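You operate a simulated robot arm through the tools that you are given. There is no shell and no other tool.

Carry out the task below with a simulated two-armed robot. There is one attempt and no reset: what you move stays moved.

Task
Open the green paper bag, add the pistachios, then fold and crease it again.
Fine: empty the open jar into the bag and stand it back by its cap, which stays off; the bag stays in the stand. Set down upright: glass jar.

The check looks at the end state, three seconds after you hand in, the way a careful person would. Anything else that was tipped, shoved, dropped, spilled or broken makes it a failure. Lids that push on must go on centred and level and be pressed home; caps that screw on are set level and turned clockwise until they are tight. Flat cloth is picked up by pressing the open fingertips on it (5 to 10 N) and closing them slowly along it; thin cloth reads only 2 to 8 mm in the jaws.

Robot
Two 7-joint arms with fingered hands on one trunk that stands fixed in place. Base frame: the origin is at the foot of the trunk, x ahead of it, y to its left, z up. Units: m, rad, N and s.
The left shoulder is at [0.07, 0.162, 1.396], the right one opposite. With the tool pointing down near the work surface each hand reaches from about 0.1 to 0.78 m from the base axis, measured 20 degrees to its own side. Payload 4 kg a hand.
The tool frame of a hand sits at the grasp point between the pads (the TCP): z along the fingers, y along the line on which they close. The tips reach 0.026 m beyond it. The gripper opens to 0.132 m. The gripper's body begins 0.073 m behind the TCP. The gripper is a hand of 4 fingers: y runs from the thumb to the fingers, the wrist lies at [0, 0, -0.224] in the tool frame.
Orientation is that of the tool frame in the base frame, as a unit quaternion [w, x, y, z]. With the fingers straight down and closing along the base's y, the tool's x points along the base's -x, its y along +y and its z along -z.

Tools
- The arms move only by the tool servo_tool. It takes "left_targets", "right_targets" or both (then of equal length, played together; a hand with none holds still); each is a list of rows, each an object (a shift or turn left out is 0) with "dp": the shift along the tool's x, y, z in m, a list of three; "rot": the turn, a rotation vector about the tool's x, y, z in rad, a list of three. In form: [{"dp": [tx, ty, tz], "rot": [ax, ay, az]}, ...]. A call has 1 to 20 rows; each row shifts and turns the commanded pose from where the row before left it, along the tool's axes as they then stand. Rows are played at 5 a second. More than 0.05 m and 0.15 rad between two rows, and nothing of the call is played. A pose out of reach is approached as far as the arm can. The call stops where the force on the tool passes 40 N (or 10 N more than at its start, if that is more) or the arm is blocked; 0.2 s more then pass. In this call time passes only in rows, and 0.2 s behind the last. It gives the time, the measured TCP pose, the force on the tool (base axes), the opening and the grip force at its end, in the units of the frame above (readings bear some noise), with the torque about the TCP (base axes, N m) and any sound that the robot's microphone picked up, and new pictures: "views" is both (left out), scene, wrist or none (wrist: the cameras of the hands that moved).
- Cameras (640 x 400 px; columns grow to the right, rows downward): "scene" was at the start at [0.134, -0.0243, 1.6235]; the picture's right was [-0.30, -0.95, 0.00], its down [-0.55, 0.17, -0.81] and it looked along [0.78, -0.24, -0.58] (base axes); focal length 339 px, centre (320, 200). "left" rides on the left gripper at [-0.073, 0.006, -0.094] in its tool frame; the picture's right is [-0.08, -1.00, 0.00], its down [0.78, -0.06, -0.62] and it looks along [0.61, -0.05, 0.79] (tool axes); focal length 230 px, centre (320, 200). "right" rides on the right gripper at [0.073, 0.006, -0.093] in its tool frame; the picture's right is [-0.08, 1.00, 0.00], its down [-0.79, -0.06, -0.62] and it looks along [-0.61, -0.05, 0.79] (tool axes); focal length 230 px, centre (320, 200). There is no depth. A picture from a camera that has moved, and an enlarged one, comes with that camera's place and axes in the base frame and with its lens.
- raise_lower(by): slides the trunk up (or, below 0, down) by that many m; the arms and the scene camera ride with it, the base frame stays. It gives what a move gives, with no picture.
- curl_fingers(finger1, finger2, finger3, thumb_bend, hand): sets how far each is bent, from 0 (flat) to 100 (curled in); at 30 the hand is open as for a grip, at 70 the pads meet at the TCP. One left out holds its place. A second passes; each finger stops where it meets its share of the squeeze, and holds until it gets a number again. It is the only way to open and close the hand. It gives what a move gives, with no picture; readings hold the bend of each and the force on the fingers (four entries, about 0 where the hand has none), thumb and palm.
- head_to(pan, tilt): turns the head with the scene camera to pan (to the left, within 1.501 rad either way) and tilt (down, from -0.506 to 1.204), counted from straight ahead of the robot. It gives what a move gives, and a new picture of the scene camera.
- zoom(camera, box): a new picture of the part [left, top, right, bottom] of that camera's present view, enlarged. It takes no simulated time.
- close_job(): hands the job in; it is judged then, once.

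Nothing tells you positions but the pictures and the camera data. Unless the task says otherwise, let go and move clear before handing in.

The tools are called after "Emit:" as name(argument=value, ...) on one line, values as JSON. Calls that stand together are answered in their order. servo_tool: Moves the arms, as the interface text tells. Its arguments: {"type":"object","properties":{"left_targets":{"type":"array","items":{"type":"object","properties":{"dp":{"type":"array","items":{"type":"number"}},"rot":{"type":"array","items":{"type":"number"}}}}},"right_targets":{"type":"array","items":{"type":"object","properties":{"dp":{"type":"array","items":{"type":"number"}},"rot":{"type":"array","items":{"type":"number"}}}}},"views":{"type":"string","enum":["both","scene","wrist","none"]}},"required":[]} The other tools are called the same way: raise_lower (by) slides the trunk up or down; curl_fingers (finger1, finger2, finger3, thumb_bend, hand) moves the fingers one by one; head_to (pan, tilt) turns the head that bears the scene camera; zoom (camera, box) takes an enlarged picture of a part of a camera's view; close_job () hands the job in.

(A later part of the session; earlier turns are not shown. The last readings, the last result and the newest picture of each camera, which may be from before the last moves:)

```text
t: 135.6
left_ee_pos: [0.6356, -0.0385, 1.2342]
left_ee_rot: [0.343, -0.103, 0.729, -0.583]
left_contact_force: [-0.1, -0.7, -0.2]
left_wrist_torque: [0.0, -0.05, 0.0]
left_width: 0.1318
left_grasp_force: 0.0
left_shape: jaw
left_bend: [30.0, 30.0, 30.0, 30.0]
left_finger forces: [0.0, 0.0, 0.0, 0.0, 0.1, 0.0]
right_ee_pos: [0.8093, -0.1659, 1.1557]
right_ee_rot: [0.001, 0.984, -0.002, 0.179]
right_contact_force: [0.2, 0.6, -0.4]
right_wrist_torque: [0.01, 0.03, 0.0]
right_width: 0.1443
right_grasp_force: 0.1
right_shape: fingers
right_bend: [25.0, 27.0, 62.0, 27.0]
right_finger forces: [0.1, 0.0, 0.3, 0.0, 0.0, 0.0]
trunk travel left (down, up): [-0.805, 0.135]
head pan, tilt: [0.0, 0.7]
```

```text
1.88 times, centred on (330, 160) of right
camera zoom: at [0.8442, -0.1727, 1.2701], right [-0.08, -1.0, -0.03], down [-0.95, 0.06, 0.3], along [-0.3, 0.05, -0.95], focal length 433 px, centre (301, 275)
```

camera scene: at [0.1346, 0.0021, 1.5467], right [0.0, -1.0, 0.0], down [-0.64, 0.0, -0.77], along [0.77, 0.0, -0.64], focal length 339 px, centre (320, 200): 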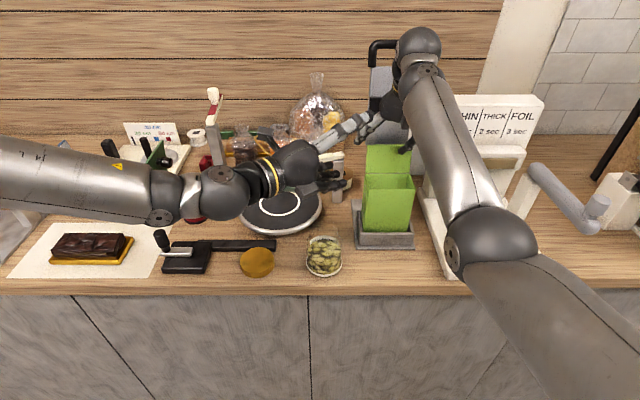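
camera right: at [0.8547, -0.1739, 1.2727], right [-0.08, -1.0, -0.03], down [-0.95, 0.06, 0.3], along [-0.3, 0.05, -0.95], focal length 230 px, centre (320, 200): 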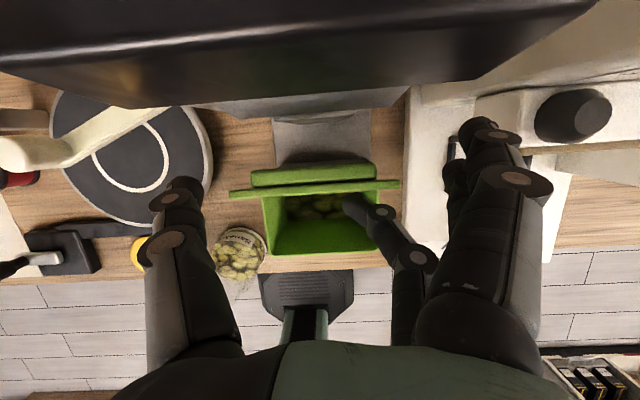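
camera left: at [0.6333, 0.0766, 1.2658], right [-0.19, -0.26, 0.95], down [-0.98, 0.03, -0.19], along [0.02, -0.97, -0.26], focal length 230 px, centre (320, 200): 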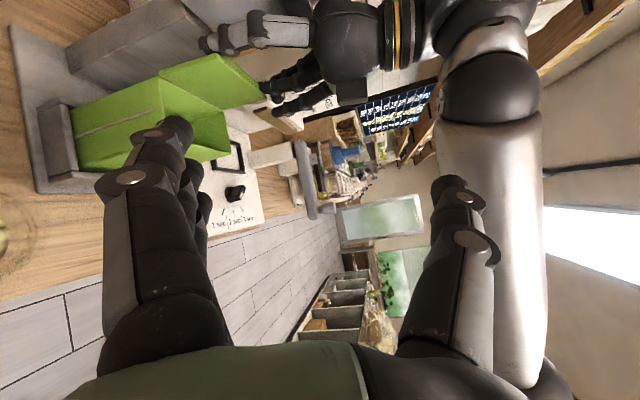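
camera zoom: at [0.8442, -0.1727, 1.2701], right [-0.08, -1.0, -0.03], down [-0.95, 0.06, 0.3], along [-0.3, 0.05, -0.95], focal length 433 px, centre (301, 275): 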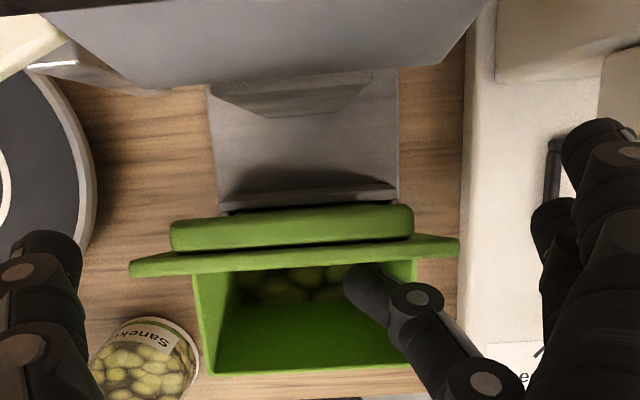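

The flap follows the finger, so there's a weak pull toward closed. I'll push it well past that, to 130° and more, to see whether it stays once opened wide.

Emit:
servo_tool(right_targets=[{"dp": [0.0056, 0, 0.0048], "rot": [0, 0.133, 0]}, {"dp": [0.0049, 0, 0.0055], "rot": [0, 0.133, 0]}, {"dp": [0.0041, 0, 0.0062], "rot": [0, 0.133, 0]}, {"dp": [0.0011, 0, 0.0134]}], views="both")

Emit:
zoom(camera="right", box=[160, 60, 500, 260])

```text
t: 136.6
left_ee_pos: [0.6312, -0.0403, 1.2372]
left_ee_rot: [0.344, -0.102, 0.729, -0.583]
left_contact_force: [0.6, -0.7, 0.5]
left_wrist_torque: [-0.01, 0.0, 0.02]
left_width: 0.132
left_grasp_force: 0.0
left_shape: jaw
left_bend: [30.0, 30.0, 30.0, 30.0]
left_finger forces: [0.1, 0.1, 0.0, 0.0, 0.1, 0.0]
right_ee_pos: [0.8364, -0.1674, 1.1437]
right_ee_rot: [0.0, 0.928, -0.001, 0.374]
right_contact_force: [-19.9, -3.2, 7.4]
right_wrist_torque: [-0.27, 0.58, -0.42]
right_width: 0.1445
right_grasp_force: 10.3
right_shape: fingers
right_bend: [25.0, 27.0, 66.0, 27.0]
right_finger forces: [0.0, 0.1, 20.5, 0.1, 0.0, 0.1]
trunk travel left (down, up): [-0.805, 0.135]
head pan, tilt: [0.0, 0.7]
camera scene: at [0.1278, 0.0014, 1.5473], right [0.0, -1.0, 0.0], down [-0.64, 0.0, -0.77], along [0.77, 0.0, -0.64], focal length 339 px, centre (320, 200)
camera right: at [0.8223, -0.1739, 1.2622], right [-0.06, -1.0, -0.05], down [-0.99, 0.06, -0.1], along [0.1, 0.05, -0.99], focal length 230 px, centre (320, 200)
```

scene: 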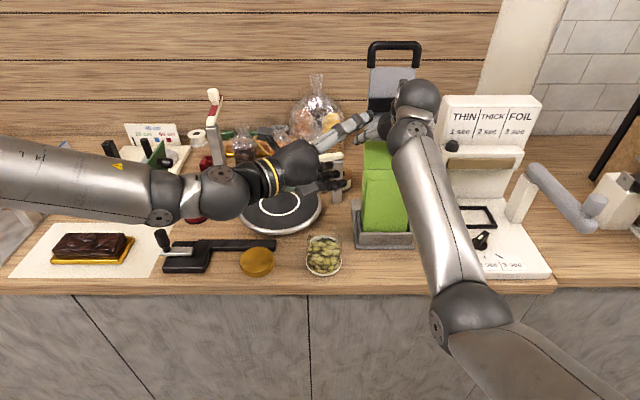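
right: 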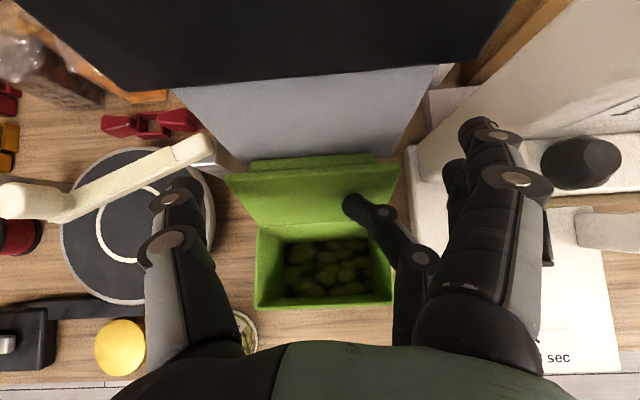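

```text
1.88 times, centred on (330, 160) of right
camera zoom: at [0.8223, -0.1739, 1.2622], right [-0.06, -1.0, -0.05], down [-0.99, 0.06, -0.1], along [0.1, 0.05, -0.99], focal length 433 px, centre (301, 275)
```

zoom: 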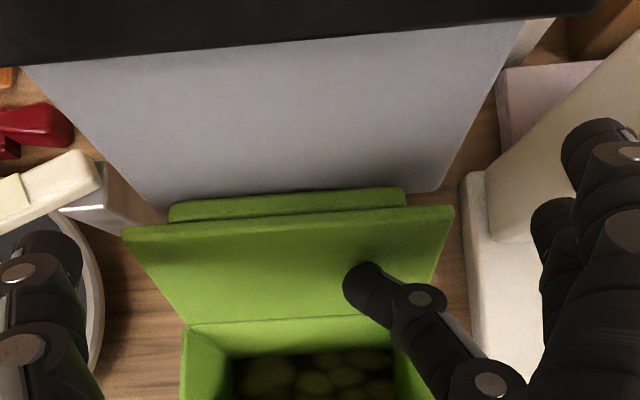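

The flap has met the grey stand behind it and the push force jumped to 20 N. I'll back off at once and check nothing moved.

Emit:
servo_tool(right_targets=[{"dp": [-0.006, 0, -0.008]}], views="none")

Emit:
zoom(camera="right", box=[160, 60, 500, 260])

Emit:
zoom(camera="scene", box=[300, 20, 480, 260])

```text
t: 137.0
left_ee_pos: [0.6377, -0.0386, 1.2333]
left_ee_rot: [0.343, -0.104, 0.73, -0.583]
left_contact_force: [0.5, -0.7, 0.3]
left_wrist_torque: [0.02, -0.01, -0.03]
left_width: 0.132
left_grasp_force: 0.0
left_shape: jaw
left_bend: [30.0, 30.0, 30.0, 30.0]
left_finger forces: [0.1, 0.0, 0.1, 0.0, 0.0, 0.0]
right_ee_pos: [0.8324, -0.1659, 1.1393]
right_ee_rot: [0.001, 0.929, -0.001, 0.369]
right_contact_force: [-0.8, 0.2, -0.4]
right_wrist_torque: [0.01, 0.02, -0.01]
right_width: 0.1441
right_grasp_force: 0.5
right_shape: fingers
right_bend: [25.0, 27.0, 63.0, 27.0]
right_finger forces: [0.0, 0.1, 0.7, 0.0, 0.0, 0.0]
trunk travel left (down, up): [-0.805, 0.135]
head pan, tilt: [0.0, 0.7]
```

```text
1.88 times, centred on (330, 160) of right
camera zoom: at [0.8204, -0.1728, 1.2589], right [-0.06, -1.0, -0.05], down [-0.99, 0.06, -0.09], along [0.09, 0.05, -0.99], focal length 433 px, centre (301, 275)
```

zoom: 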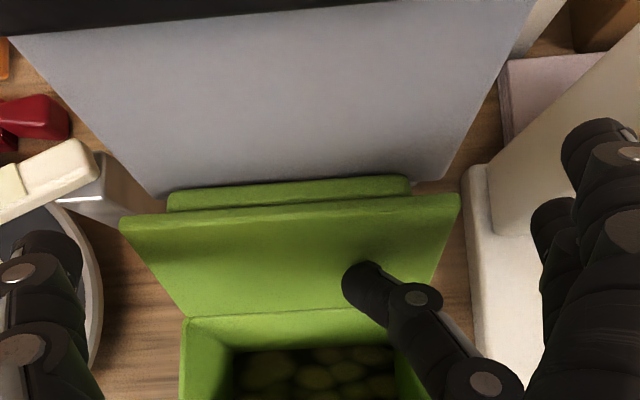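

```text
1.67 times, centred on (390, 140) of scene
camera zoom: at [0.1363, 0.0024, 1.5463], right [0.0, -1.0, 0.0], down [-0.64, 0.0, -0.76], along [0.76, 0.0, -0.64], focal length 565 px, centre (203, 300)
```

zoom: 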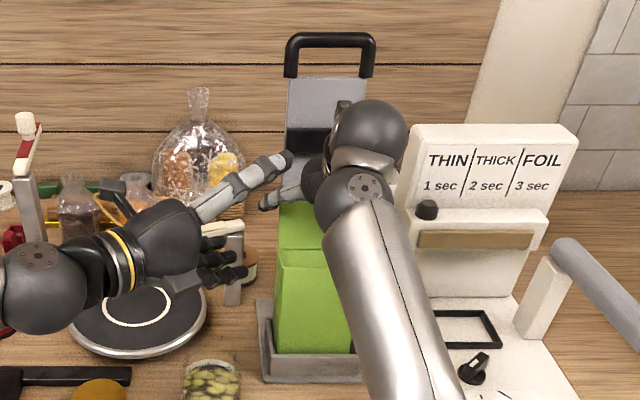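

The rear stand limits the flap to about 115° and it still pulls closed weakly, so it has to be held. I'll keep holding it with finger 3 and look for a left-arm posture that reaches the mouth. An elbow-up, palm-down approach reached furthest right earlier, so I'll test that empty.

Emit:
servo_tool(left_targets=[{"dp": [0, 0, -0.045]}, {"dp": [0, 0, -0.045]}, {"dp": [0, 0, -0.045]}, {"rot": [0, 0, 0.15]}, {"rot": [0, 0, 0.15]}, {"rot": [0, 0, 0.15]}, {"rot": [0, 0, 0.15]}, {"rot": [0, 0, 0.15]}, {"rot": [0, 0, 0.15]}, {"rot": [0, 0, 0.1]}], views="none")

Emit:
servo_tool(left_targets=[{"rot": [-0.02, 0.0995, 0.099]}, {"rot": [-0.02, 0.0995, 0.099]}, {"rot": [-0.02, 0.0995, 0.099]}, {"rot": [-0.02, 0.0995, 0.099]}, {"rot": [-0.02, 0.0995, 0.099]}, {"rot": [-0.02, 0.0995, 0.099]}, {"rot": [-0.02, 0.0995, 0.099]}, {"rot": [-0.02, 0.0995, 0.099]}, {"rot": [-0.02, 0.0995, 0.099]}, {"rot": [-0.02, 0.0995, 0.099]}, {"rot": [-0.02, 0.0995, 0.099]}], views="both")

```text
t: 139.2
left_ee_pos: [0.5559, 0.0672, 1.2452]
left_ee_rot: [0.581, 0.259, 0.689, -0.346]
left_contact_force: [-0.4, -0.1, 0.0]
left_wrist_torque: [0.02, 0.0, 0.0]
left_width: 0.1319
left_grasp_force: 0.0
left_shape: jaw
left_bend: [30.0, 30.0, 30.0, 30.0]
left_finger forces: [0.1, 0.0, 0.1, 0.0, 0.0, 0.0]
right_ee_pos: [0.8322, -0.1669, 1.1399]
right_ee_rot: [0.001, 0.929, -0.001, 0.37]
right_contact_force: [0.5, 0.1, 0.5]
right_wrist_torque: [0.01, 0.0, 0.0]
right_width: 0.144
right_grasp_force: 0.1
right_shape: fingers
right_bend: [25.0, 27.0, 62.0, 27.0]
right_finger forces: [0.0, 0.0, 0.1, 0.0, 0.0, 0.1]
trunk travel left (down, up): [-0.805, 0.135]
head pan, tilt: [0.0, 0.7]
```

```text
t: 141.6
left_ee_pos: [0.5409, 0.115, 1.2424]
left_ee_rot: [0.271, 0.635, 0.684, 0.236]
left_contact_force: [-0.4, 0.0, 0.2]
left_wrist_torque: [-0.03, -0.03, -0.04]
left_width: 0.1318
left_grasp_force: 0.1
left_shape: jaw
left_bend: [30.0, 30.0, 30.0, 30.0]
left_finger forces: [0.1, 0.0, 0.0, 0.1, 0.0, 0.1]
left hand out of reach, approached as far as the arm can: row 10, 11
right_ee_pos: [0.8285, -0.1672, 1.1426]
right_ee_rot: [0.001, 0.928, -0.001, 0.372]
right_contact_force: [-0.5, 0.4, 0.5]
right_wrist_torque: [0.03, 0.0, -0.01]
right_width: 0.1443
right_grasp_force: 0.2
right_shape: fingers
right_bend: [25.0, 27.0, 62.0, 27.0]
right_finger forces: [0.0, 0.0, 0.2, 0.1, 0.0, 0.0]
trunk travel left (down, up): [-0.805, 0.135]
head pan, tilt: [0.0, 0.7]
camera scene: at [0.1312, 0.0021, 1.5469], right [0.0, -1.0, 0.0], down [-0.64, 0.0, -0.77], along [0.77, 0.0, -0.64], focal length 339 px, centre (320, 200)
camera left: at [0.4857, 0.0448, 1.3223], right [-0.74, -0.16, -0.66], down [-0.49, 0.79, 0.36], along [0.46, 0.59, -0.66], focal length 230 px, centre (320, 200)
```

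scene: 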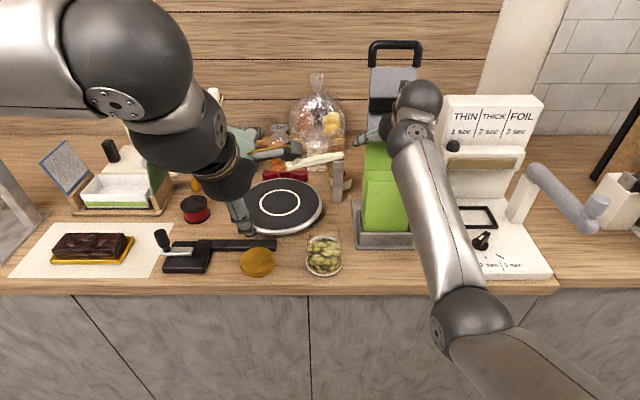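
left: 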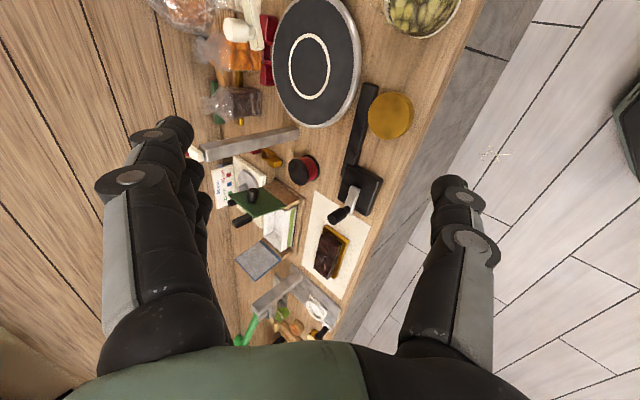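

Finger 3 now reads almost nothing with the flap fully back. I'll retreat it a centimetre to see if the flap stays put from this wider angle.

Emit:
servo_tool(right_targets=[{"dp": [-0.007, 0, -0.007]}, {"dp": [-0.007, 0, -0.007]}], views="none")

Emit:
zoom(camera="right", box=[160, 60, 500, 260])

```text
t: 142.2
left_ee_pos: [0.5427, 0.1139, 1.2421]
left_ee_rot: [0.271, 0.635, 0.685, 0.233]
left_contact_force: [-0.6, -0.6, 1.0]
left_wrist_torque: [-0.01, -0.03, 0.0]
left_width: 0.132
left_grasp_force: 0.2
left_shape: jaw
left_bend: [30.0, 30.0, 30.0, 30.0]
left_finger forces: [0.0, 0.0, 0.0, 0.0, 0.0, 0.0]
right_ee_pos: [0.8083, -0.1667, 1.1401]
right_ee_rot: [0.001, 0.929, -0.001, 0.371]
right_contact_force: [-0.9, 0.3, 0.1]
right_wrist_torque: [0.01, -0.04, -0.01]
right_width: 0.1444
right_grasp_force: 0.1
right_shape: fingers
right_bend: [25.0, 27.0, 62.0, 27.0]
right_finger forces: [0.0, 0.0, 0.2, 0.0, 0.0, 0.0]
trunk travel left (down, up): [-0.805, 0.135]
head pan, tilt: [0.0, 0.7]
```

```text
1.88 times, centred on (330, 160) of right
camera zoom: at [0.7969, -0.1741, 1.2602], right [-0.06, -1.0, -0.05], down [-0.99, 0.06, -0.09], along [0.1, 0.05, -0.99], focal length 433 px, centre (301, 275)
```

zoom: 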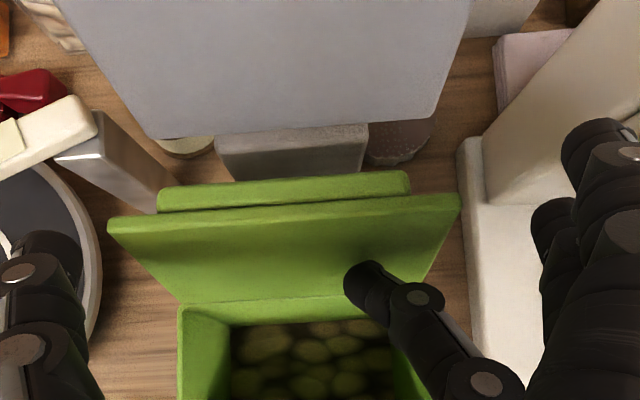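

It does follow, so the flap needs holding throughout. I'll test whether the left hand, palm-down and elbow-up, can reach across toward the mouth.

Emit:
servo_tool(left_targets=[{"dp": [-0.0346, 0.0128, 0.0283]}, {"dp": [-0.0346, 0.0128, 0.0283]}, {"dp": [-0.0346, 0.0128, 0.0283]}, {"dp": [-0.0346, 0.0128, 0.0283]}, {"rot": [-0.14, 0, 0]}, {"rot": [-0.14, 0, 0]}, {"rot": [-0.14, 0, 0]}, {"rot": [-0.14, 0, 0]}], views="scene")

```text
t: 144.0
left_ee_pos: [0.5876, 0.175, 1.2091]
left_ee_rot: [0.436, 0.539, 0.592, 0.412]
left_contact_force: [1.0, 0.3, -0.4]
left_wrist_torque: [0.0, -0.01, 0.02]
left_width: 0.1319
left_grasp_force: 0.0
left_shape: jaw
left_bend: [30.0, 30.0, 30.0, 30.0]
left_finger forces: [0.0, 0.1, 0.1, 0.0, 0.1, 0.0]
left hand out of reach, approached as far as the arm can: row 1, 2, 3, 4, 5, 6, 7, 8
right_ee_pos: [0.8115, -0.1669, 1.1394]
right_ee_rot: [0.001, 0.929, -0.002, 0.37]
right_contact_force: [-1.1, 0.4, 1.2]
right_wrist_torque: [-0.01, 0.02, -0.03]
right_width: 0.1444
right_grasp_force: 0.5
right_shape: fingers
right_bend: [25.0, 27.0, 62.0, 27.0]
right_finger forces: [0.1, 0.0, 0.3, 0.1, 0.0, 0.0]
trunk travel left (down, up): [-0.805, 0.135]
head pan, tilt: [0.0, 0.7]
camera scene: at [0.136, 0.0027, 1.5465], right [0.0, -1.0, 0.0], down [-0.64, 0.0, -0.76], along [0.76, 0.0, -0.64], focal length 339 px, centre (320, 200)
```

scene: 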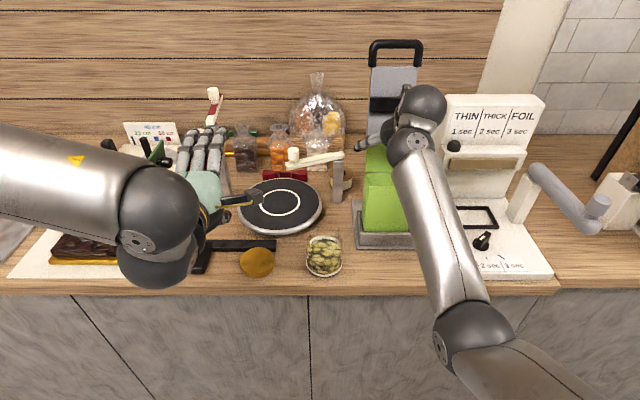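

That drifted left again. I'll take the left arm back to its elbow-down posture, which mirrors the right arm's good one, and test its reach from there.

Emit:
servo_tool(left_targets=[{"dp": [0.0067, -0.003, -0.034]}, {"dp": [0.0067, -0.003, -0.034]}, {"dp": [0.0067, -0.003, -0.034]}, {"rot": [0.13, 0, 0]}, {"rot": [0.13, 0, 0]}, {"rot": [0.13, 0, 0]}, {"rot": [0.13, 0, 0]}, {"dp": [0.015, -0.0277, 0.0232]}, {"dp": [0.015, -0.0277, 0.0232]}, {"dp": [0.015, -0.0277, 0.0232]}, {"dp": [0.015, -0.0277, 0.0232]}, {"dp": [0.015, -0.0277, 0.0232]}, {"rot": [0, 0, -0.15]}, {"rot": [0, 0, -0.15]}, {"rot": [0, 0, -0.15]}, {"rot": [0, 0, -0.15]}, {"rot": [0, 0, -0.15]}], views="none")

Emit:
servo_tool(left_targets=[{"dp": [0.0375, -0.0034, 0.0078]}, {"dp": [0.0375, -0.0034, 0.0078]}, {"dp": [0.0375, -0.0034, 0.0078]}, {"dp": [0.0375, -0.0034, 0.0078]}, {"rot": [0, 0, -0.145]}, {"rot": [0, 0, -0.145]}, {"rot": [0, 0, -0.145]}, {"rot": [0, 0, -0.145]}, {"rot": [0, 0, -0.145]}, {"rot": [0, 0, -0.145]}], views="none")

Emit:
head_to(pan=0.45, tilt=0.9)

```text
t: 147.6
left_ee_pos: [0.5193, 0.2053, 1.2054]
left_ee_rot: [0.383, 0.326, 0.853, 0.141]
left_contact_force: [-0.3, -0.2, 0.1]
left_wrist_torque: [-0.01, -0.03, 0.02]
left_width: 0.1318
left_grasp_force: 0.1
left_shape: jaw
left_bend: [30.0, 30.0, 30.0, 30.0]
left_finger forces: [0.1, 0.0, 0.0, 0.1, 0.0, 0.0]
left hand out of reach, approached as far as the arm can: row 1, 2, 3, 6, 7, 8, 9, 10, 11, 12
right_ee_pos: [0.8104, -0.1674, 1.1399]
right_ee_rot: [0.001, 0.929, -0.001, 0.37]
right_contact_force: [0.2, 0.2, -0.3]
right_wrist_torque: [0.01, 0.02, -0.02]
right_width: 0.1443
right_grasp_force: 0.2
right_shape: fingers
right_bend: [25.0, 27.0, 62.0, 27.0]
right_finger forces: [0.0, 0.0, 0.3, 0.0, 0.0, 0.0]
trunk travel left (down, up): [-0.805, 0.135]
head pan, tilt: [0.0, 0.7]
```

```text
t: 149.8
left_ee_pos: [0.5113, 0.219, 1.1915]
left_ee_rot: [0.407, -0.063, 0.911, -0.035]
left_contact_force: [-0.2, 0.5, 0.3]
left_wrist_torque: [0.02, 0.02, 0.04]
left_width: 0.132
left_grasp_force: 0.1
left_shape: jaw
left_bend: [30.0, 30.0, 30.0, 30.0]
left_finger forces: [0.1, 0.0, 0.1, 0.1, 0.0, 0.0]
left hand out of reach, approached as far as the arm can: row 1, 2, 3, 4
right_ee_pos: [0.8101, -0.1672, 1.1396]
right_ee_rot: [0.001, 0.929, -0.001, 0.369]
right_contact_force: [-0.3, -0.1, -0.6]
right_wrist_torque: [0.01, 0.02, 0.02]
right_width: 0.1441
right_grasp_force: 0.2
right_shape: fingers
right_bend: [25.0, 27.0, 62.0, 27.0]
right_finger forces: [0.0, 0.1, 0.3, 0.0, 0.0, 0.1]
trunk travel left (down, up): [-0.805, 0.135]
head pan, tilt: [0.0, 0.7]
```

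```text
t: 150.7
left_ee_pos: [0.5119, 0.2177, 1.1901]
left_ee_rot: [0.406, -0.061, 0.911, -0.032]
left_contact_force: [-0.1, 0.3, 0.1]
left_wrist_torque: [-0.03, -0.02, -0.01]
left_width: 0.1319
left_grasp_force: 0.0
left_shape: jaw
left_bend: [30.0, 30.0, 30.0, 30.0]
left_finger forces: [0.0, 0.0, 0.0, 0.0, 0.1, 0.0]
right_ee_pos: [0.8099, -0.1673, 1.1394]
right_ee_rot: [0.001, 0.929, -0.002, 0.369]
right_contact_force: [0.5, 0.2, 0.5]
right_wrist_torque: [-0.01, 0.02, 0.0]
right_width: 0.1442
right_grasp_force: 0.0
right_shape: fingers
right_bend: [25.0, 27.0, 62.0, 27.0]
right_finger forces: [0.0, 0.0, 0.3, 0.0, 0.1, 0.0]
trunk travel left (down, up): [-0.805, 0.135]
head pan, tilt: [0.45, 0.901]
camera scene: at [0.1184, 0.035, 1.5304], right [0.43, -0.9, 0.0], down [-0.71, -0.34, -0.62], along [0.56, 0.27, -0.78], focal length 339 px, centre (320, 200)
```

scene: 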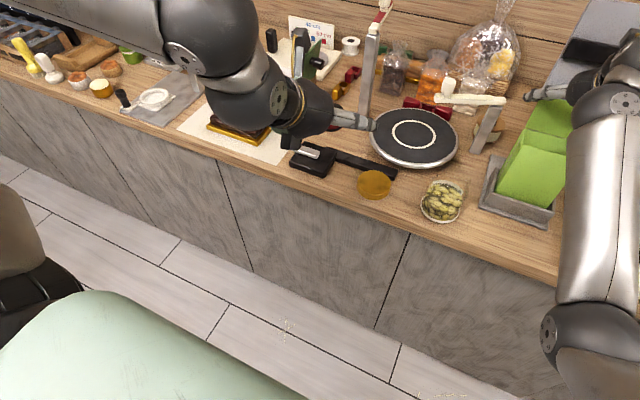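

The left hand is palm-right again. I'll lower it and draw it out to the left in front of the counter to drop the elbow.

Emit:
servo_tool(left_targets=[{"dp": [0.0348, 0.0167, 0.0112]}, {"dp": [0.0348, 0.0167, 0.0112]}, {"dp": [0.0348, 0.0167, 0.0112]}, {"dp": [0.0348, 0.0167, 0.0112]}, {"dp": [0.0348, 0.0167, 0.0112]}, {"dp": [0.0348, 0.0167, 0.0112]}, {"dp": [0.03, 0.02, -0.02]}, {"dp": [0.03, 0.02, -0.02]}], views="scene")

```text
t: 152.5
left_ee_pos: [0.4865, 0.3302, 1.1085]
left_ee_rot: [0.407, -0.061, 0.911, -0.034]
left_contact_force: [0.3, 0.1, 1.0]
left_wrist_torque: [-0.04, 0.02, -0.02]
left_width: 0.1318
left_grasp_force: 0.0
left_shape: jaw
left_bend: [30.0, 30.0, 30.0, 30.0]
left_finger forces: [0.0, 0.0, 0.0, 0.0, 0.0, 0.0]
left hand out of reach, approached as far as the arm can: row 1, 2, 3, 4, 5, 6, 7, 8
right_ee_pos: [0.8095, -0.1652, 1.1423]
right_ee_rot: [0.001, 0.929, 0.0, 0.371]
right_contact_force: [-0.4, 0.0, 0.4]
right_wrist_torque: [-0.05, -0.01, 0.0]
right_width: 0.1443
right_grasp_force: 0.4
right_shape: fingers
right_bend: [25.0, 27.0, 62.0, 27.0]
right_finger forces: [0.1, 0.1, 0.4, 0.1, 0.0, 0.1]
trunk travel left (down, up): [-0.805, 0.135]
head pan, tilt: [0.45, 0.901]
camera scene: at [0.1159, 0.0369, 1.5306], right [0.44, -0.9, 0.0], down [-0.7, -0.34, -0.62], along [0.56, 0.27, -0.78], focal length 339 px, centre (320, 200)
```

scene: 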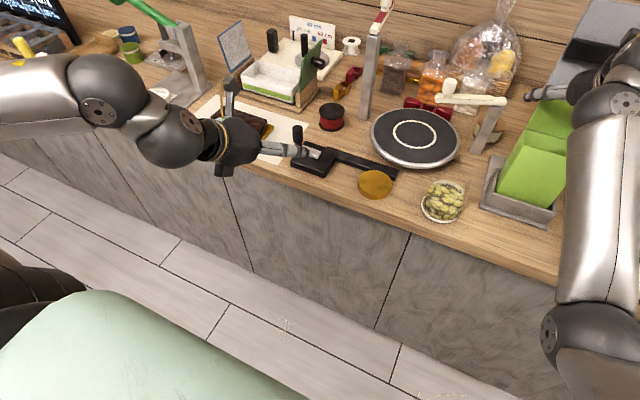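

Moving down steadily. I'll continue a bit lower and back.

Emit:
servo_tool(left_targets=[{"dp": [0.0396, 0.005, 0.0]}, {"dp": [0.0396, 0.005, 0.0]}, {"dp": [0.0396, 0.0, 0.0]}, {"dp": [0.0396, 0.0, -0.01]}, {"dp": [0.03, 0, -0.02]}], views="scene")

```text
t: 153.7
left_ee_pos: [0.4768, 0.3332, 1.0831]
left_ee_rot: [0.407, -0.062, 0.911, -0.033]
left_contact_force: [-0.1, -0.7, -0.1]
left_wrist_torque: [-0.03, -0.03, -0.02]
left_width: 0.132
left_grasp_force: 0.0
left_shape: jaw
left_bend: [30.0, 30.0, 30.0, 30.0]
left_finger forces: [0.0, 0.1, 0.0, 0.0, 0.0, 0.1]
left hand out of reach, approached as far as the arm can: row 1, 2, 3, 4, 5
right_ee_pos: [0.8121, -0.1666, 1.1401]
right_ee_rot: [0.001, 0.929, -0.001, 0.37]
right_contact_force: [0.4, -0.2, -0.6]
right_wrist_torque: [0.0, 0.01, 0.03]
right_width: 0.144
right_grasp_force: 0.2
right_shape: fingers
right_bend: [25.0, 27.0, 62.0, 27.0]
right_finger forces: [0.0, 0.1, 0.4, 0.0, 0.0, 0.1]
trunk travel left (down, up): [-0.805, 0.135]
head pan, tilt: [0.45, 0.901]
camera scene: at [0.1182, 0.035, 1.5304], right [0.44, -0.9, 0.0], down [-0.71, -0.34, -0.62], along [0.56, 0.27, -0.78], focal length 339 px, centre (320, 200)
```

scene: 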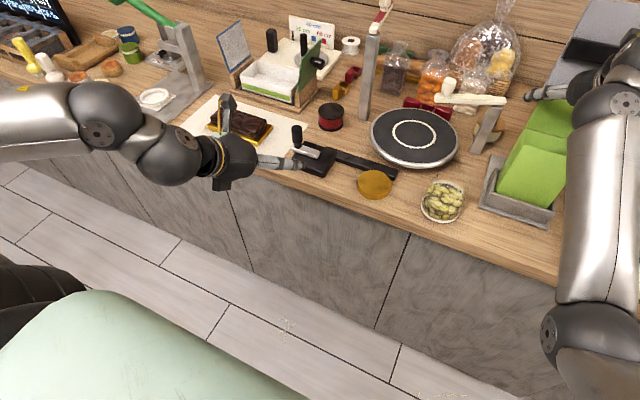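

It's at a limit again. I'll point the fingers a little more downward, which should relax the wrist, and keep descending.

Emit:
servo_tool(left_targets=[{"dp": [0.01, 0, 0], "rot": [0, 0.12, 0]}, {"dp": [0.01, 0, 0], "rot": [0, 0.12, 0]}, {"dp": [0.02, 0, 0.01], "rot": [0, 0.1, 0]}, {"dp": [0.02, -0.01, 0.02]}, {"dp": [0.02, -0.01, 0.02]}, {"dp": [0.02, -0.01, 0.02]}, {"dp": [0.02, -0.01, 0.02]}], views="scene")

```text
t: 155.3
left_ee_pos: [0.4256, 0.2714, 0.9462]
left_ee_rot: [0.246, -0.056, 0.967, -0.043]
left_contact_force: [1.1, 0.0, -0.7]
left_wrist_torque: [-0.01, 0.01, -0.01]
left_width: 0.132
left_grasp_force: 0.1
left_shape: jaw
left_bend: [30.0, 30.0, 30.0, 30.0]
left_finger forces: [0.0, 0.1, 0.0, 0.0, 0.1, 0.0]
right_ee_pos: [0.8117, -0.1694, 1.139]
right_ee_rot: [0.001, 0.929, -0.001, 0.37]
right_contact_force: [-0.1, -0.4, 0.3]
right_wrist_torque: [0.04, 0.0, 0.0]
right_width: 0.1439
right_grasp_force: 0.0
right_shape: fingers
right_bend: [25.0, 27.0, 62.0, 27.0]
right_finger forces: [0.0, 0.0, 0.3, 0.1, 0.0, 0.1]
trunk travel left (down, up): [-0.805, 0.135]
head pan, tilt: [0.45, 0.901]
camera scene: at [0.1196, 0.0342, 1.5303], right [0.44, -0.9, 0.0], down [-0.71, -0.34, -0.62], along [0.56, 0.27, -0.78], focal length 339 px, centre (320, 200)
```

scene: 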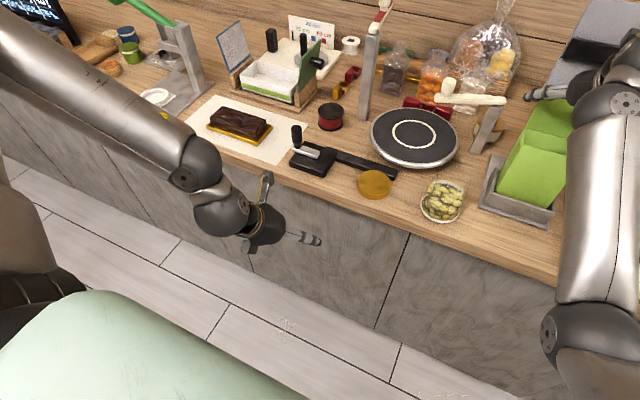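

The left arm can only pitch level when the shoulder is lower relative to the hand. New plan: lower the trunk about 20 cm, so both arms work near shoulder height. The left hand will raise and hold the flap with its fingers while the right hand does the pouring on its own side. First I'll let the flap close and back the right hand off.

Emit:
servo_tool(right_targets=[{"dp": [-0.0171, 0, -0.0208]}, {"dp": [-0.0171, 0, -0.0208]}, {"dp": [-0.0171, 0, -0.0208]}, {"dp": [-0.001, 0, -0.0425]}, {"dp": [-0.001, 0, -0.0425]}], views="wrist")

Emit:
curl_fingers(hand="right", finger3=30, finger1=30, finger2=30, thumb_bend=30)

```text
t: 156.5
left_ee_pos: [0.424, 0.272, 0.9459]
left_ee_rot: [0.245, -0.057, 0.967, -0.043]
left_contact_force: [0.2, 0.8, 0.2]
left_wrist_torque: [0.01, -0.04, 0.02]
left_width: 0.1319
left_grasp_force: 0.0
left_shape: jaw
left_bend: [30.0, 30.0, 30.0, 30.0]
left_finger forces: [0.0, 0.0, 0.1, 0.1, 0.0, 0.0]
right_ee_pos: [0.6687, -0.1679, 1.2123]
right_ee_rot: [0.001, 0.929, -0.002, 0.369]
right_contact_force: [0.1, -0.2, -1.2]
right_wrist_torque: [0.0, 0.03, -0.01]
right_width: 0.144
right_grasp_force: 0.0
right_shape: fingers
right_bend: [25.0, 27.0, 62.0, 27.0]
right_finger forces: [0.0, 0.1, 0.0, 0.0, 0.0, 0.0]
trunk travel left (down, up): [-0.805, 0.135]
head pan, tilt: [0.45, 0.901]
camera right: at [0.6566, -0.1741, 1.3322], right [-0.06, -1.0, -0.05], down [-0.99, 0.06, -0.09], along [0.09, 0.05, -0.99], focal length 230 px, centre (320, 200)
```

right: 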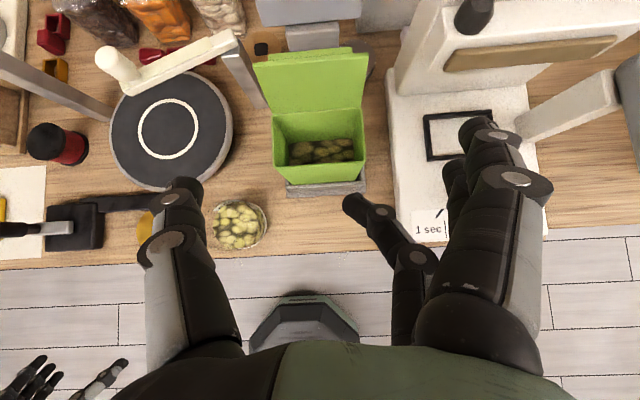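

```text
t: 157.5
left_ee_pos: [0.4246, 0.2721, 0.9472]
left_ee_rot: [0.246, -0.055, 0.967, -0.044]
left_contact_force: [0.4, 0.5, 0.7]
left_wrist_torque: [-0.01, 0.0, -0.04]
left_width: 0.1316
left_grasp_force: 0.0
left_shape: jaw
left_bend: [30.0, 30.0, 30.0, 30.0]
left_finger forces: [0.0, 0.1, 0.1, 0.0, 0.0, 0.1]
right_ee_pos: [0.6685, -0.1683, 1.2125]
right_ee_rot: [0.002, 0.929, -0.002, 0.37]
right_contact_force: [-1.2, 0.0, -0.5]
right_wrist_torque: [-0.01, 0.01, -0.05]
right_width: 0.1371
right_grasp_force: 0.1
right_shape: fingers
right_bend: [30.0, 30.0, 30.0, 30.0]
right_finger forces: [0.0, 0.0, 0.0, 0.1, 0.0, 0.0]
trunk travel left (down, up): [-0.805, 0.135]
head pan, tilt: [0.45, 0.901]
```

The flap is still standing open even though the finger has left it. I'll look again to see whether it's moving.

Emit:
zoom(camera="right", box=[220, 20, 420, 220])

Emit:
head_to(pan=0.0, tilt=0.75)

Emit:
zoom(camera="right", box=[220, 20, 420, 220])

```text
2.00 times, centred on (320, 120) of right
camera zoom: at [0.6579, -0.1741, 1.3321], right [-0.06, -1.0, -0.05], down [-0.99, 0.06, -0.09], along [0.1, 0.05, -0.99], focal length 460 px, centre (320, 360)
```

zoom: 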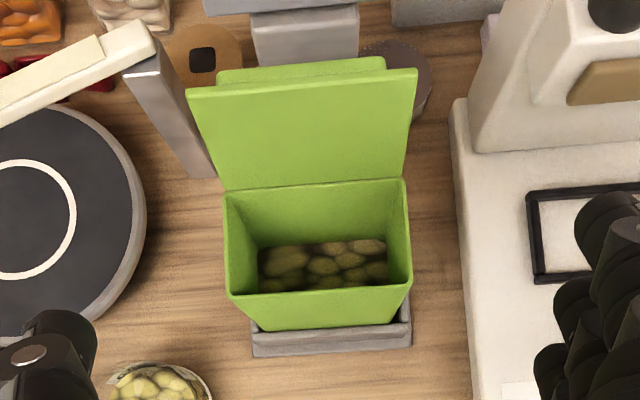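

```text
t: 158.4
left_ee_pos: [0.4263, 0.2724, 0.945]
left_ee_rot: [0.246, -0.055, 0.967, -0.043]
left_contact_force: [0.3, 0.2, -0.1]
left_wrist_torque: [0.0, 0.02, 0.01]
left_width: 0.1319
left_grasp_force: 0.0
left_shape: jaw
left_bend: [30.0, 30.0, 30.0, 30.0]
left_finger forces: [0.0, 0.0, 0.1, 0.0, 0.1, 0.0]
right_ee_pos: [0.6714, -0.1675, 1.2122]
right_ee_rot: [0.001, 0.929, -0.001, 0.369]
right_contact_force: [0.5, -0.2, -0.8]
right_wrist_torque: [-0.04, 0.01, -0.01]
right_width: 0.1374
right_grasp_force: 0.1
right_shape: fingers
right_bend: [30.0, 30.0, 30.0, 30.0]
right_finger forces: [0.0, 0.1, 0.0, 0.0, 0.0, 0.0]
trunk travel left (down, up): [-0.805, 0.135]
head pan, tilt: [0.0, 0.75]
camera scene: at [0.1332, 0.0023, 1.5423], right [0.0, -1.0, 0.0], down [-0.68, 0.0, -0.73], along [0.73, 0.0, -0.68], focal length 339 px, centre (320, 200)
```

scene: 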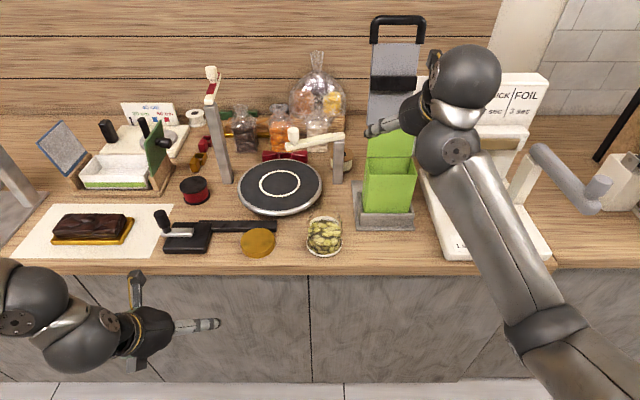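

```text
2.00 times, centred on (320, 120) of right
camera zoom: at [0.658, -0.1739, 1.332], right [-0.06, -1.0, -0.05], down [-0.99, 0.06, -0.09], along [0.09, 0.05, -0.99], focal length 460 px, centre (320, 360)
```

zoom: 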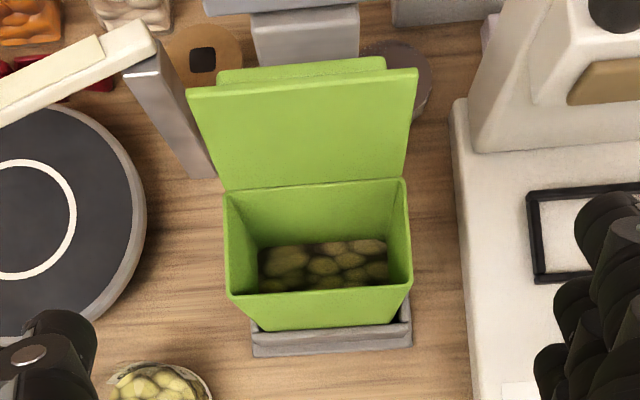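

The flap stays open on its own at about 100°, which changes everything: both hands and the trunk are free. The bag is on the right arm's side, so the right hand will pour. I'll rehearse it empty: back off, level the hand, point it left and forward, and test the roll.

Emit:
servo_tool(right_targets=[{"dp": [-0.017, 0.03, -0.016]}, {"dp": [-0.017, 0.03, -0.016]}, {"dp": [-0.017, 0.03, -0.016]}, {"rot": [0, 0.15, 0]}, {"rot": [0, 0.15, 0]}, {"rot": [0, 0.15, 0]}, {"rot": [0, 0.15, 0]}, {"rot": [0, 0.1, 0]}, {"rot": [0.15, 0, 0]}, {"rot": [0.15, 0, 0]}, {"rot": [0.15, 0, 0]}, {"rot": [0.15, 0, 0]}, {"rot": [0.15, 0, 0]}, {"rot": [0.15, 0, 0]}], views="both")

```text
t: 160.2
left_ee_pos: [0.4252, 0.2696, 0.9465]
left_ee_rot: [0.246, -0.055, 0.967, -0.042]
left_contact_force: [0.4, 0.1, 0.7]
left_wrist_torque: [0.06, -0.04, -0.02]
left_width: 0.1317
left_grasp_force: 0.1
left_shape: jaw
left_bend: [30.0, 30.0, 30.0, 30.0]
left_finger forces: [0.0, 0.0, 0.1, 0.0, 0.0, 0.0]
right_ee_pos: [0.5982, -0.3151, 1.2193]
right_ee_rot: [0.082, 0.763, 0.018, 0.641]
right_contact_force: [0.5, -0.5, -0.4]
right_wrist_torque: [0.01, 0.02, 0.06]
right_width: 0.1369
right_grasp_force: 0.0
right_shape: fingers
right_bend: [30.0, 30.0, 30.0, 30.0]
right_finger forces: [0.0, 0.0, 0.0, 0.0, 0.0, 0.0]
right hand out of reach, approached as far as the arm can: row 7
trunk travel left (down, up): [-0.805, 0.135]
head pan, tilt: [0.0, 0.75]
stopped in row 8 (right hand): the arm was blocked; the commanded pose is now the measured one
camera scene: at [0.1329, -0.0023, 1.5423], right [0.0, -1.0, 0.0], down [-0.68, 0.0, -0.73], along [0.73, 0.0, -0.68], focal length 339 px, centre (320, 200)
camera right: at [0.5188, -0.3029, 1.307], right [-0.09, -0.99, 0.07], down [-0.74, 0.02, -0.67], along [0.67, -0.11, -0.74], focal length 230 px, centre (320, 200)
```

scene: 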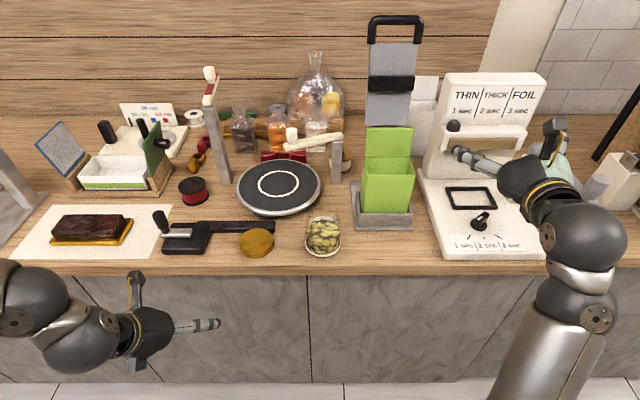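
right: 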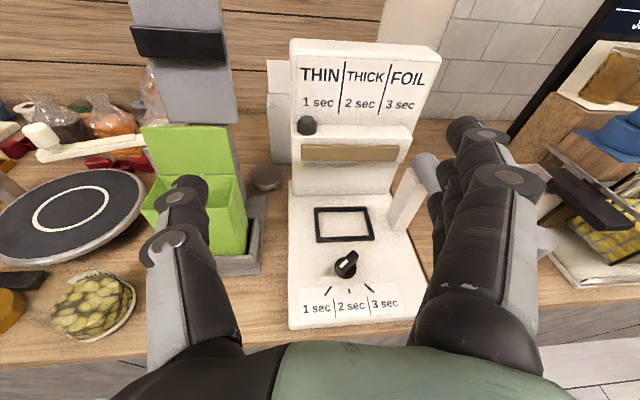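

The hand is nearly level and pointing forward, though the elbow touched the torso and shifted it right. I'll continue swinging it to point left from here.

Emit:
servo_tool(right_targets=[{"rot": [0.15, 0, 0]}, {"rot": [0.15, 0, 0]}, {"rot": [0.15, 0, 0]}, {"rot": [0.15, 0, 0]}, {"rot": [0.15, 0, 0]}, {"rot": [0.15, 0, 0]}], views="both")

```text
t: 161.6
left_ee_pos: [0.4254, 0.273, 0.9453]
left_ee_rot: [0.246, -0.056, 0.967, -0.043]
left_contact_force: [0.7, -0.7, 0.2]
left_wrist_torque: [0.02, 0.01, 0.0]
left_width: 0.1319
left_grasp_force: 0.1
left_shape: jaw
left_bend: [30.0, 30.0, 30.0, 30.0]
left_finger forces: [0.0, 0.0, 0.1, 0.0, 0.0, 0.1]
right_ee_pos: [0.6031, -0.3083, 1.2252]
right_ee_rot: [-0.26, 0.721, 0.297, 0.569]
right_contact_force: [0.2, 0.2, -0.3]
right_wrist_torque: [-0.03, 0.04, 0.01]
right_width: 0.1365
right_grasp_force: 0.1
right_shape: fingers
right_bend: [30.0, 30.0, 30.0, 30.0]
right_finger forces: [0.1, 0.1, 0.0, 0.1, 0.1, 0.1]
right hand out of reach, approached as far as the arm can: row 1
trunk travel left (down, up): [-0.805, 0.135]
head pan, tilt: [0.0, 0.75]
camera scene: at [0.1338, 0.0022, 1.5422], right [0.0, -1.0, 0.0], down [-0.68, 0.0, -0.73], along [0.73, 0.0, -0.68], focal length 339 px, centre (320, 200)
camera right: at [0.5562, -0.3707, 1.3176], right [0.71, -0.7, -0.11], down [-0.59, -0.5, -0.63], along [0.38, 0.51, -0.77], focal length 230 px, centre (320, 200)
```

scene: 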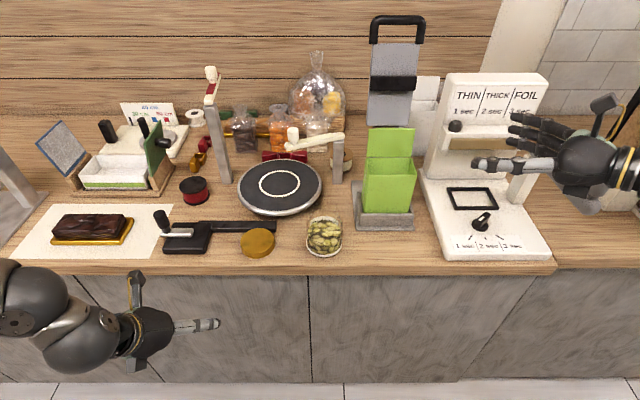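
right: 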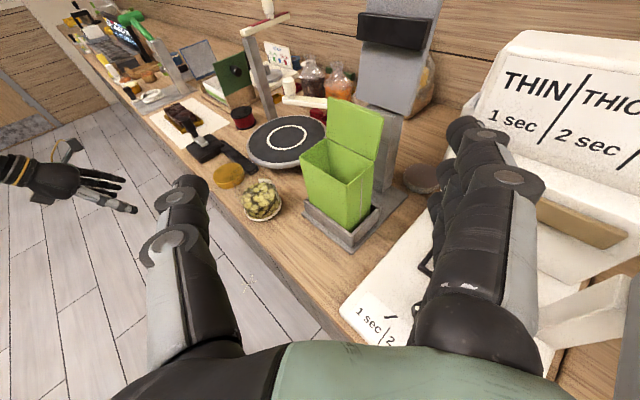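

The right hand now points left and forward, level, with an excellent view of the open bag. I'll move it over toward the mouth and test the pouring roll there.

Emit:
servo_tool(right_targets=[{"dp": [0.002, -0.0025, 0.0385]}, {"dp": [0.002, -0.0025, 0.0385]}, {"dp": [0.002, -0.0025, 0.0385]}, {"dp": [0.002, -0.0025, 0.0385]}, {"rot": [0, 0, 0.15]}, {"rot": [0, 0, 0.15]}, {"rot": [0, 0, 0.15]}, {"rot": [0, 0, 0.15]}, {"rot": [0, 0, 0.15]}, {"rot": [0, 0, 0.15]}, {"rot": [0, 0, 0.15]}], views="both")

```text
t: 164.0
left_ee_pos: [0.4262, 0.2727, 0.9457]
left_ee_rot: [0.246, -0.056, 0.967, -0.043]
left_contact_force: [0.6, 0.0, 0.3]
left_wrist_torque: [0.0, -0.02, 0.02]
left_width: 0.132
left_grasp_force: 0.0
left_shape: jaw
left_bend: [30.0, 30.0, 30.0, 30.0]
left_finger forces: [0.0, 0.0, 0.1, 0.0, 0.1, 0.0]
right_ee_pos: [0.7544, -0.1847, 1.1567]
right_ee_rot: [-0.51, 0.772, -0.105, 0.364]
right_contact_force: [0.3, -3.1, 1.3]
right_wrist_torque: [-0.19, -0.09, -0.13]
right_width: 0.1375
right_grasp_force: 1.2
right_shape: fingers
right_bend: [29.0, 30.0, 30.0, 30.0]
right_finger forces: [3.0, 0.0, 0.1, 0.1, 0.0, 0.0]
right hand out of reach, approached as far as the arm can: row 9, 10, 11
trunk travel left (down, up): [-0.805, 0.135]
head pan, tilt: [0.0, 0.75]
camera scene: at [0.1336, 0.0023, 1.5423], right [0.0, -1.0, 0.0], down [-0.68, 0.0, -0.73], along [0.73, 0.0, -0.68], focal length 339 px, centre (320, 200)
camera right: at [0.7438, -0.2938, 1.206], right [0.15, -0.42, -0.9], down [-0.99, 0.01, -0.17], along [0.08, 0.91, -0.41], focal length 230 px, centre (320, 200)
```

scene: 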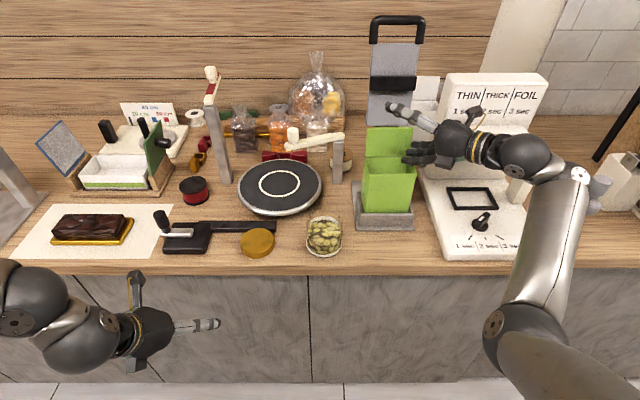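
right: 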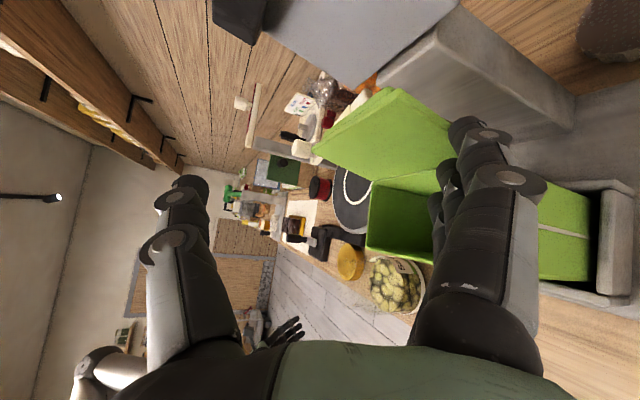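

The roll reached a limit at about 60° and the hand drifted so a finger touched the flap. I'll back straight off.

Emit:
servo_tool(right_targets=[{"dp": [0, 0, -0.03]}, {"dp": [0, 0, -0.04]}, {"dp": [0, 0, -0.04]}, {"rot": [0, 0, -0.15]}, {"rot": [0, 0, -0.15]}, {"rot": [0, 0, -0.15]}, {"rot": [0, 0, -0.15]}, {"rot": [0, 0, -0.15]}, {"rot": [0, 0, -0.15]}], views="both")

Emit:
zoom(camera="scene", box=[340, 80, 460, 260])

```text
t: 166.0
left_ee_pos: [0.4245, 0.2738, 0.9461]
left_ee_rot: [0.246, -0.056, 0.967, -0.043]
left_contact_force: [-0.3, -0.4, -0.2]
left_wrist_torque: [0.01, 0.05, -0.04]
left_width: 0.1318
left_grasp_force: 0.1
left_shape: jaw
left_bend: [30.0, 30.0, 30.0, 30.0]
left_finger forces: [0.0, 0.1, 0.1, 0.0, 0.0, 0.0]
right_ee_pos: [0.7409, -0.2632, 1.1349]
right_ee_rot: [-0.3, 0.741, 0.242, 0.549]
right_contact_force: [1.4, 0.0, 0.1]
right_wrist_torque: [0.02, -0.05, 0.01]
right_width: 0.1369
right_grasp_force: 0.0
right_shape: fingers
right_bend: [30.0, 30.0, 30.0, 30.0]
right_finger forces: [0.1, 0.1, 0.0, 0.0, 0.1, 0.1]
right hand out of reach, approached as far as the arm can: row 1, 2, 3
trunk travel left (down, up): [-0.805, 0.135]
head pan, tilt: [0.0, 0.75]
camera scene: at [0.1329, 0.0019, 1.5423], right [0.0, -1.0, 0.0], down [-0.68, 0.0, -0.73], along [0.73, 0.0, -0.68], focal length 339 px, centre (320, 200)
camera right: at [0.7022, -0.3312, 1.2259], right [0.67, -0.7, -0.25], down [-0.67, -0.42, -0.61], along [0.32, 0.57, -0.75], focal length 230 px, centre (320, 200)
```

scene: 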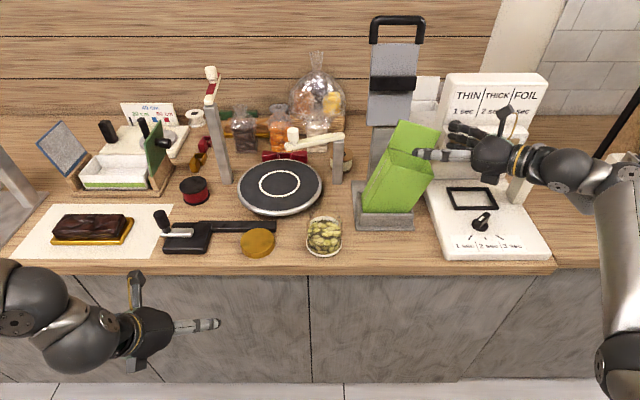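
right: 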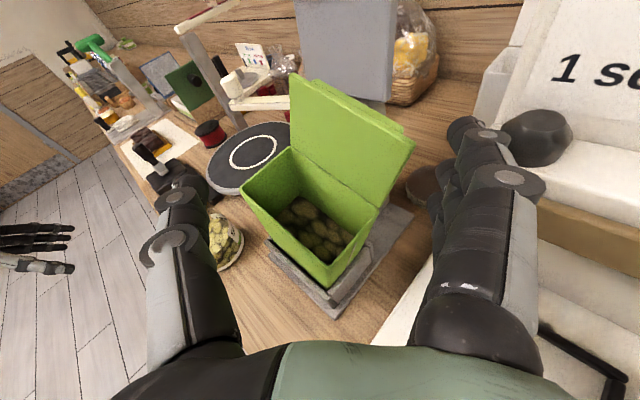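

```text
2.22 times, centred on (400, 170) of scene
camera zoom: at [0.1329, 0.0019, 1.5423], right [0.0, -1.0, 0.0], down [-0.68, 0.0, -0.73], along [0.73, 0.0, -0.68], focal length 754 px, centre (142, 267)
```

zoom: 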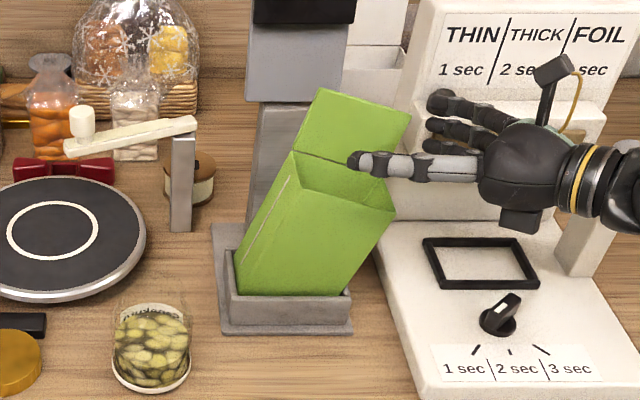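

The bag is now leaning to the right in its stand; the hand dragged it as it backed off. Nothing has spilled. I'll look closely before I right it.

Emit:
zoom(camera="right", box=[160, 60, 480, 340])

Emit:
zoom(camera="scene", box=[350, 100, 450, 240])

```text
1.43 times, centred on (320, 200) of right
camera zoom: at [0.7022, -0.3312, 1.2259], right [0.67, -0.7, -0.25], down [-0.67, -0.42, -0.61], along [0.32, 0.57, -0.75], focal length 329 px, centre (320, 200)
```

zoom: 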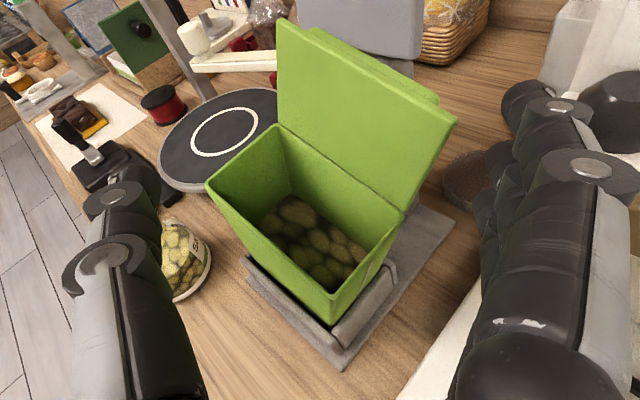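

```text
2.86 times, centred on (400, 170) of scene
camera zoom: at [0.1329, 0.0019, 1.5423], right [0.0, -1.0, 0.0], down [-0.68, 0.0, -0.73], along [0.73, 0.0, -0.68], focal length 969 px, centre (91, 286)
```

zoom: 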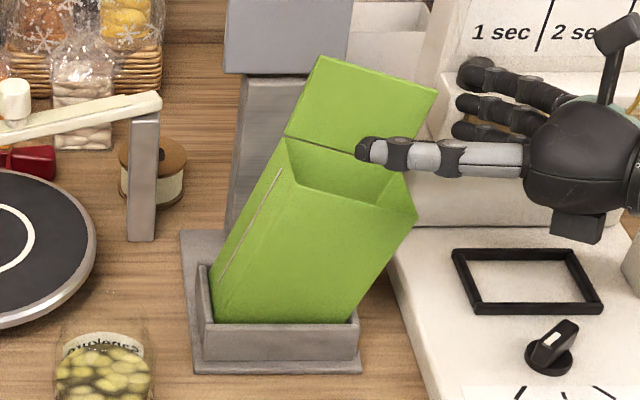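

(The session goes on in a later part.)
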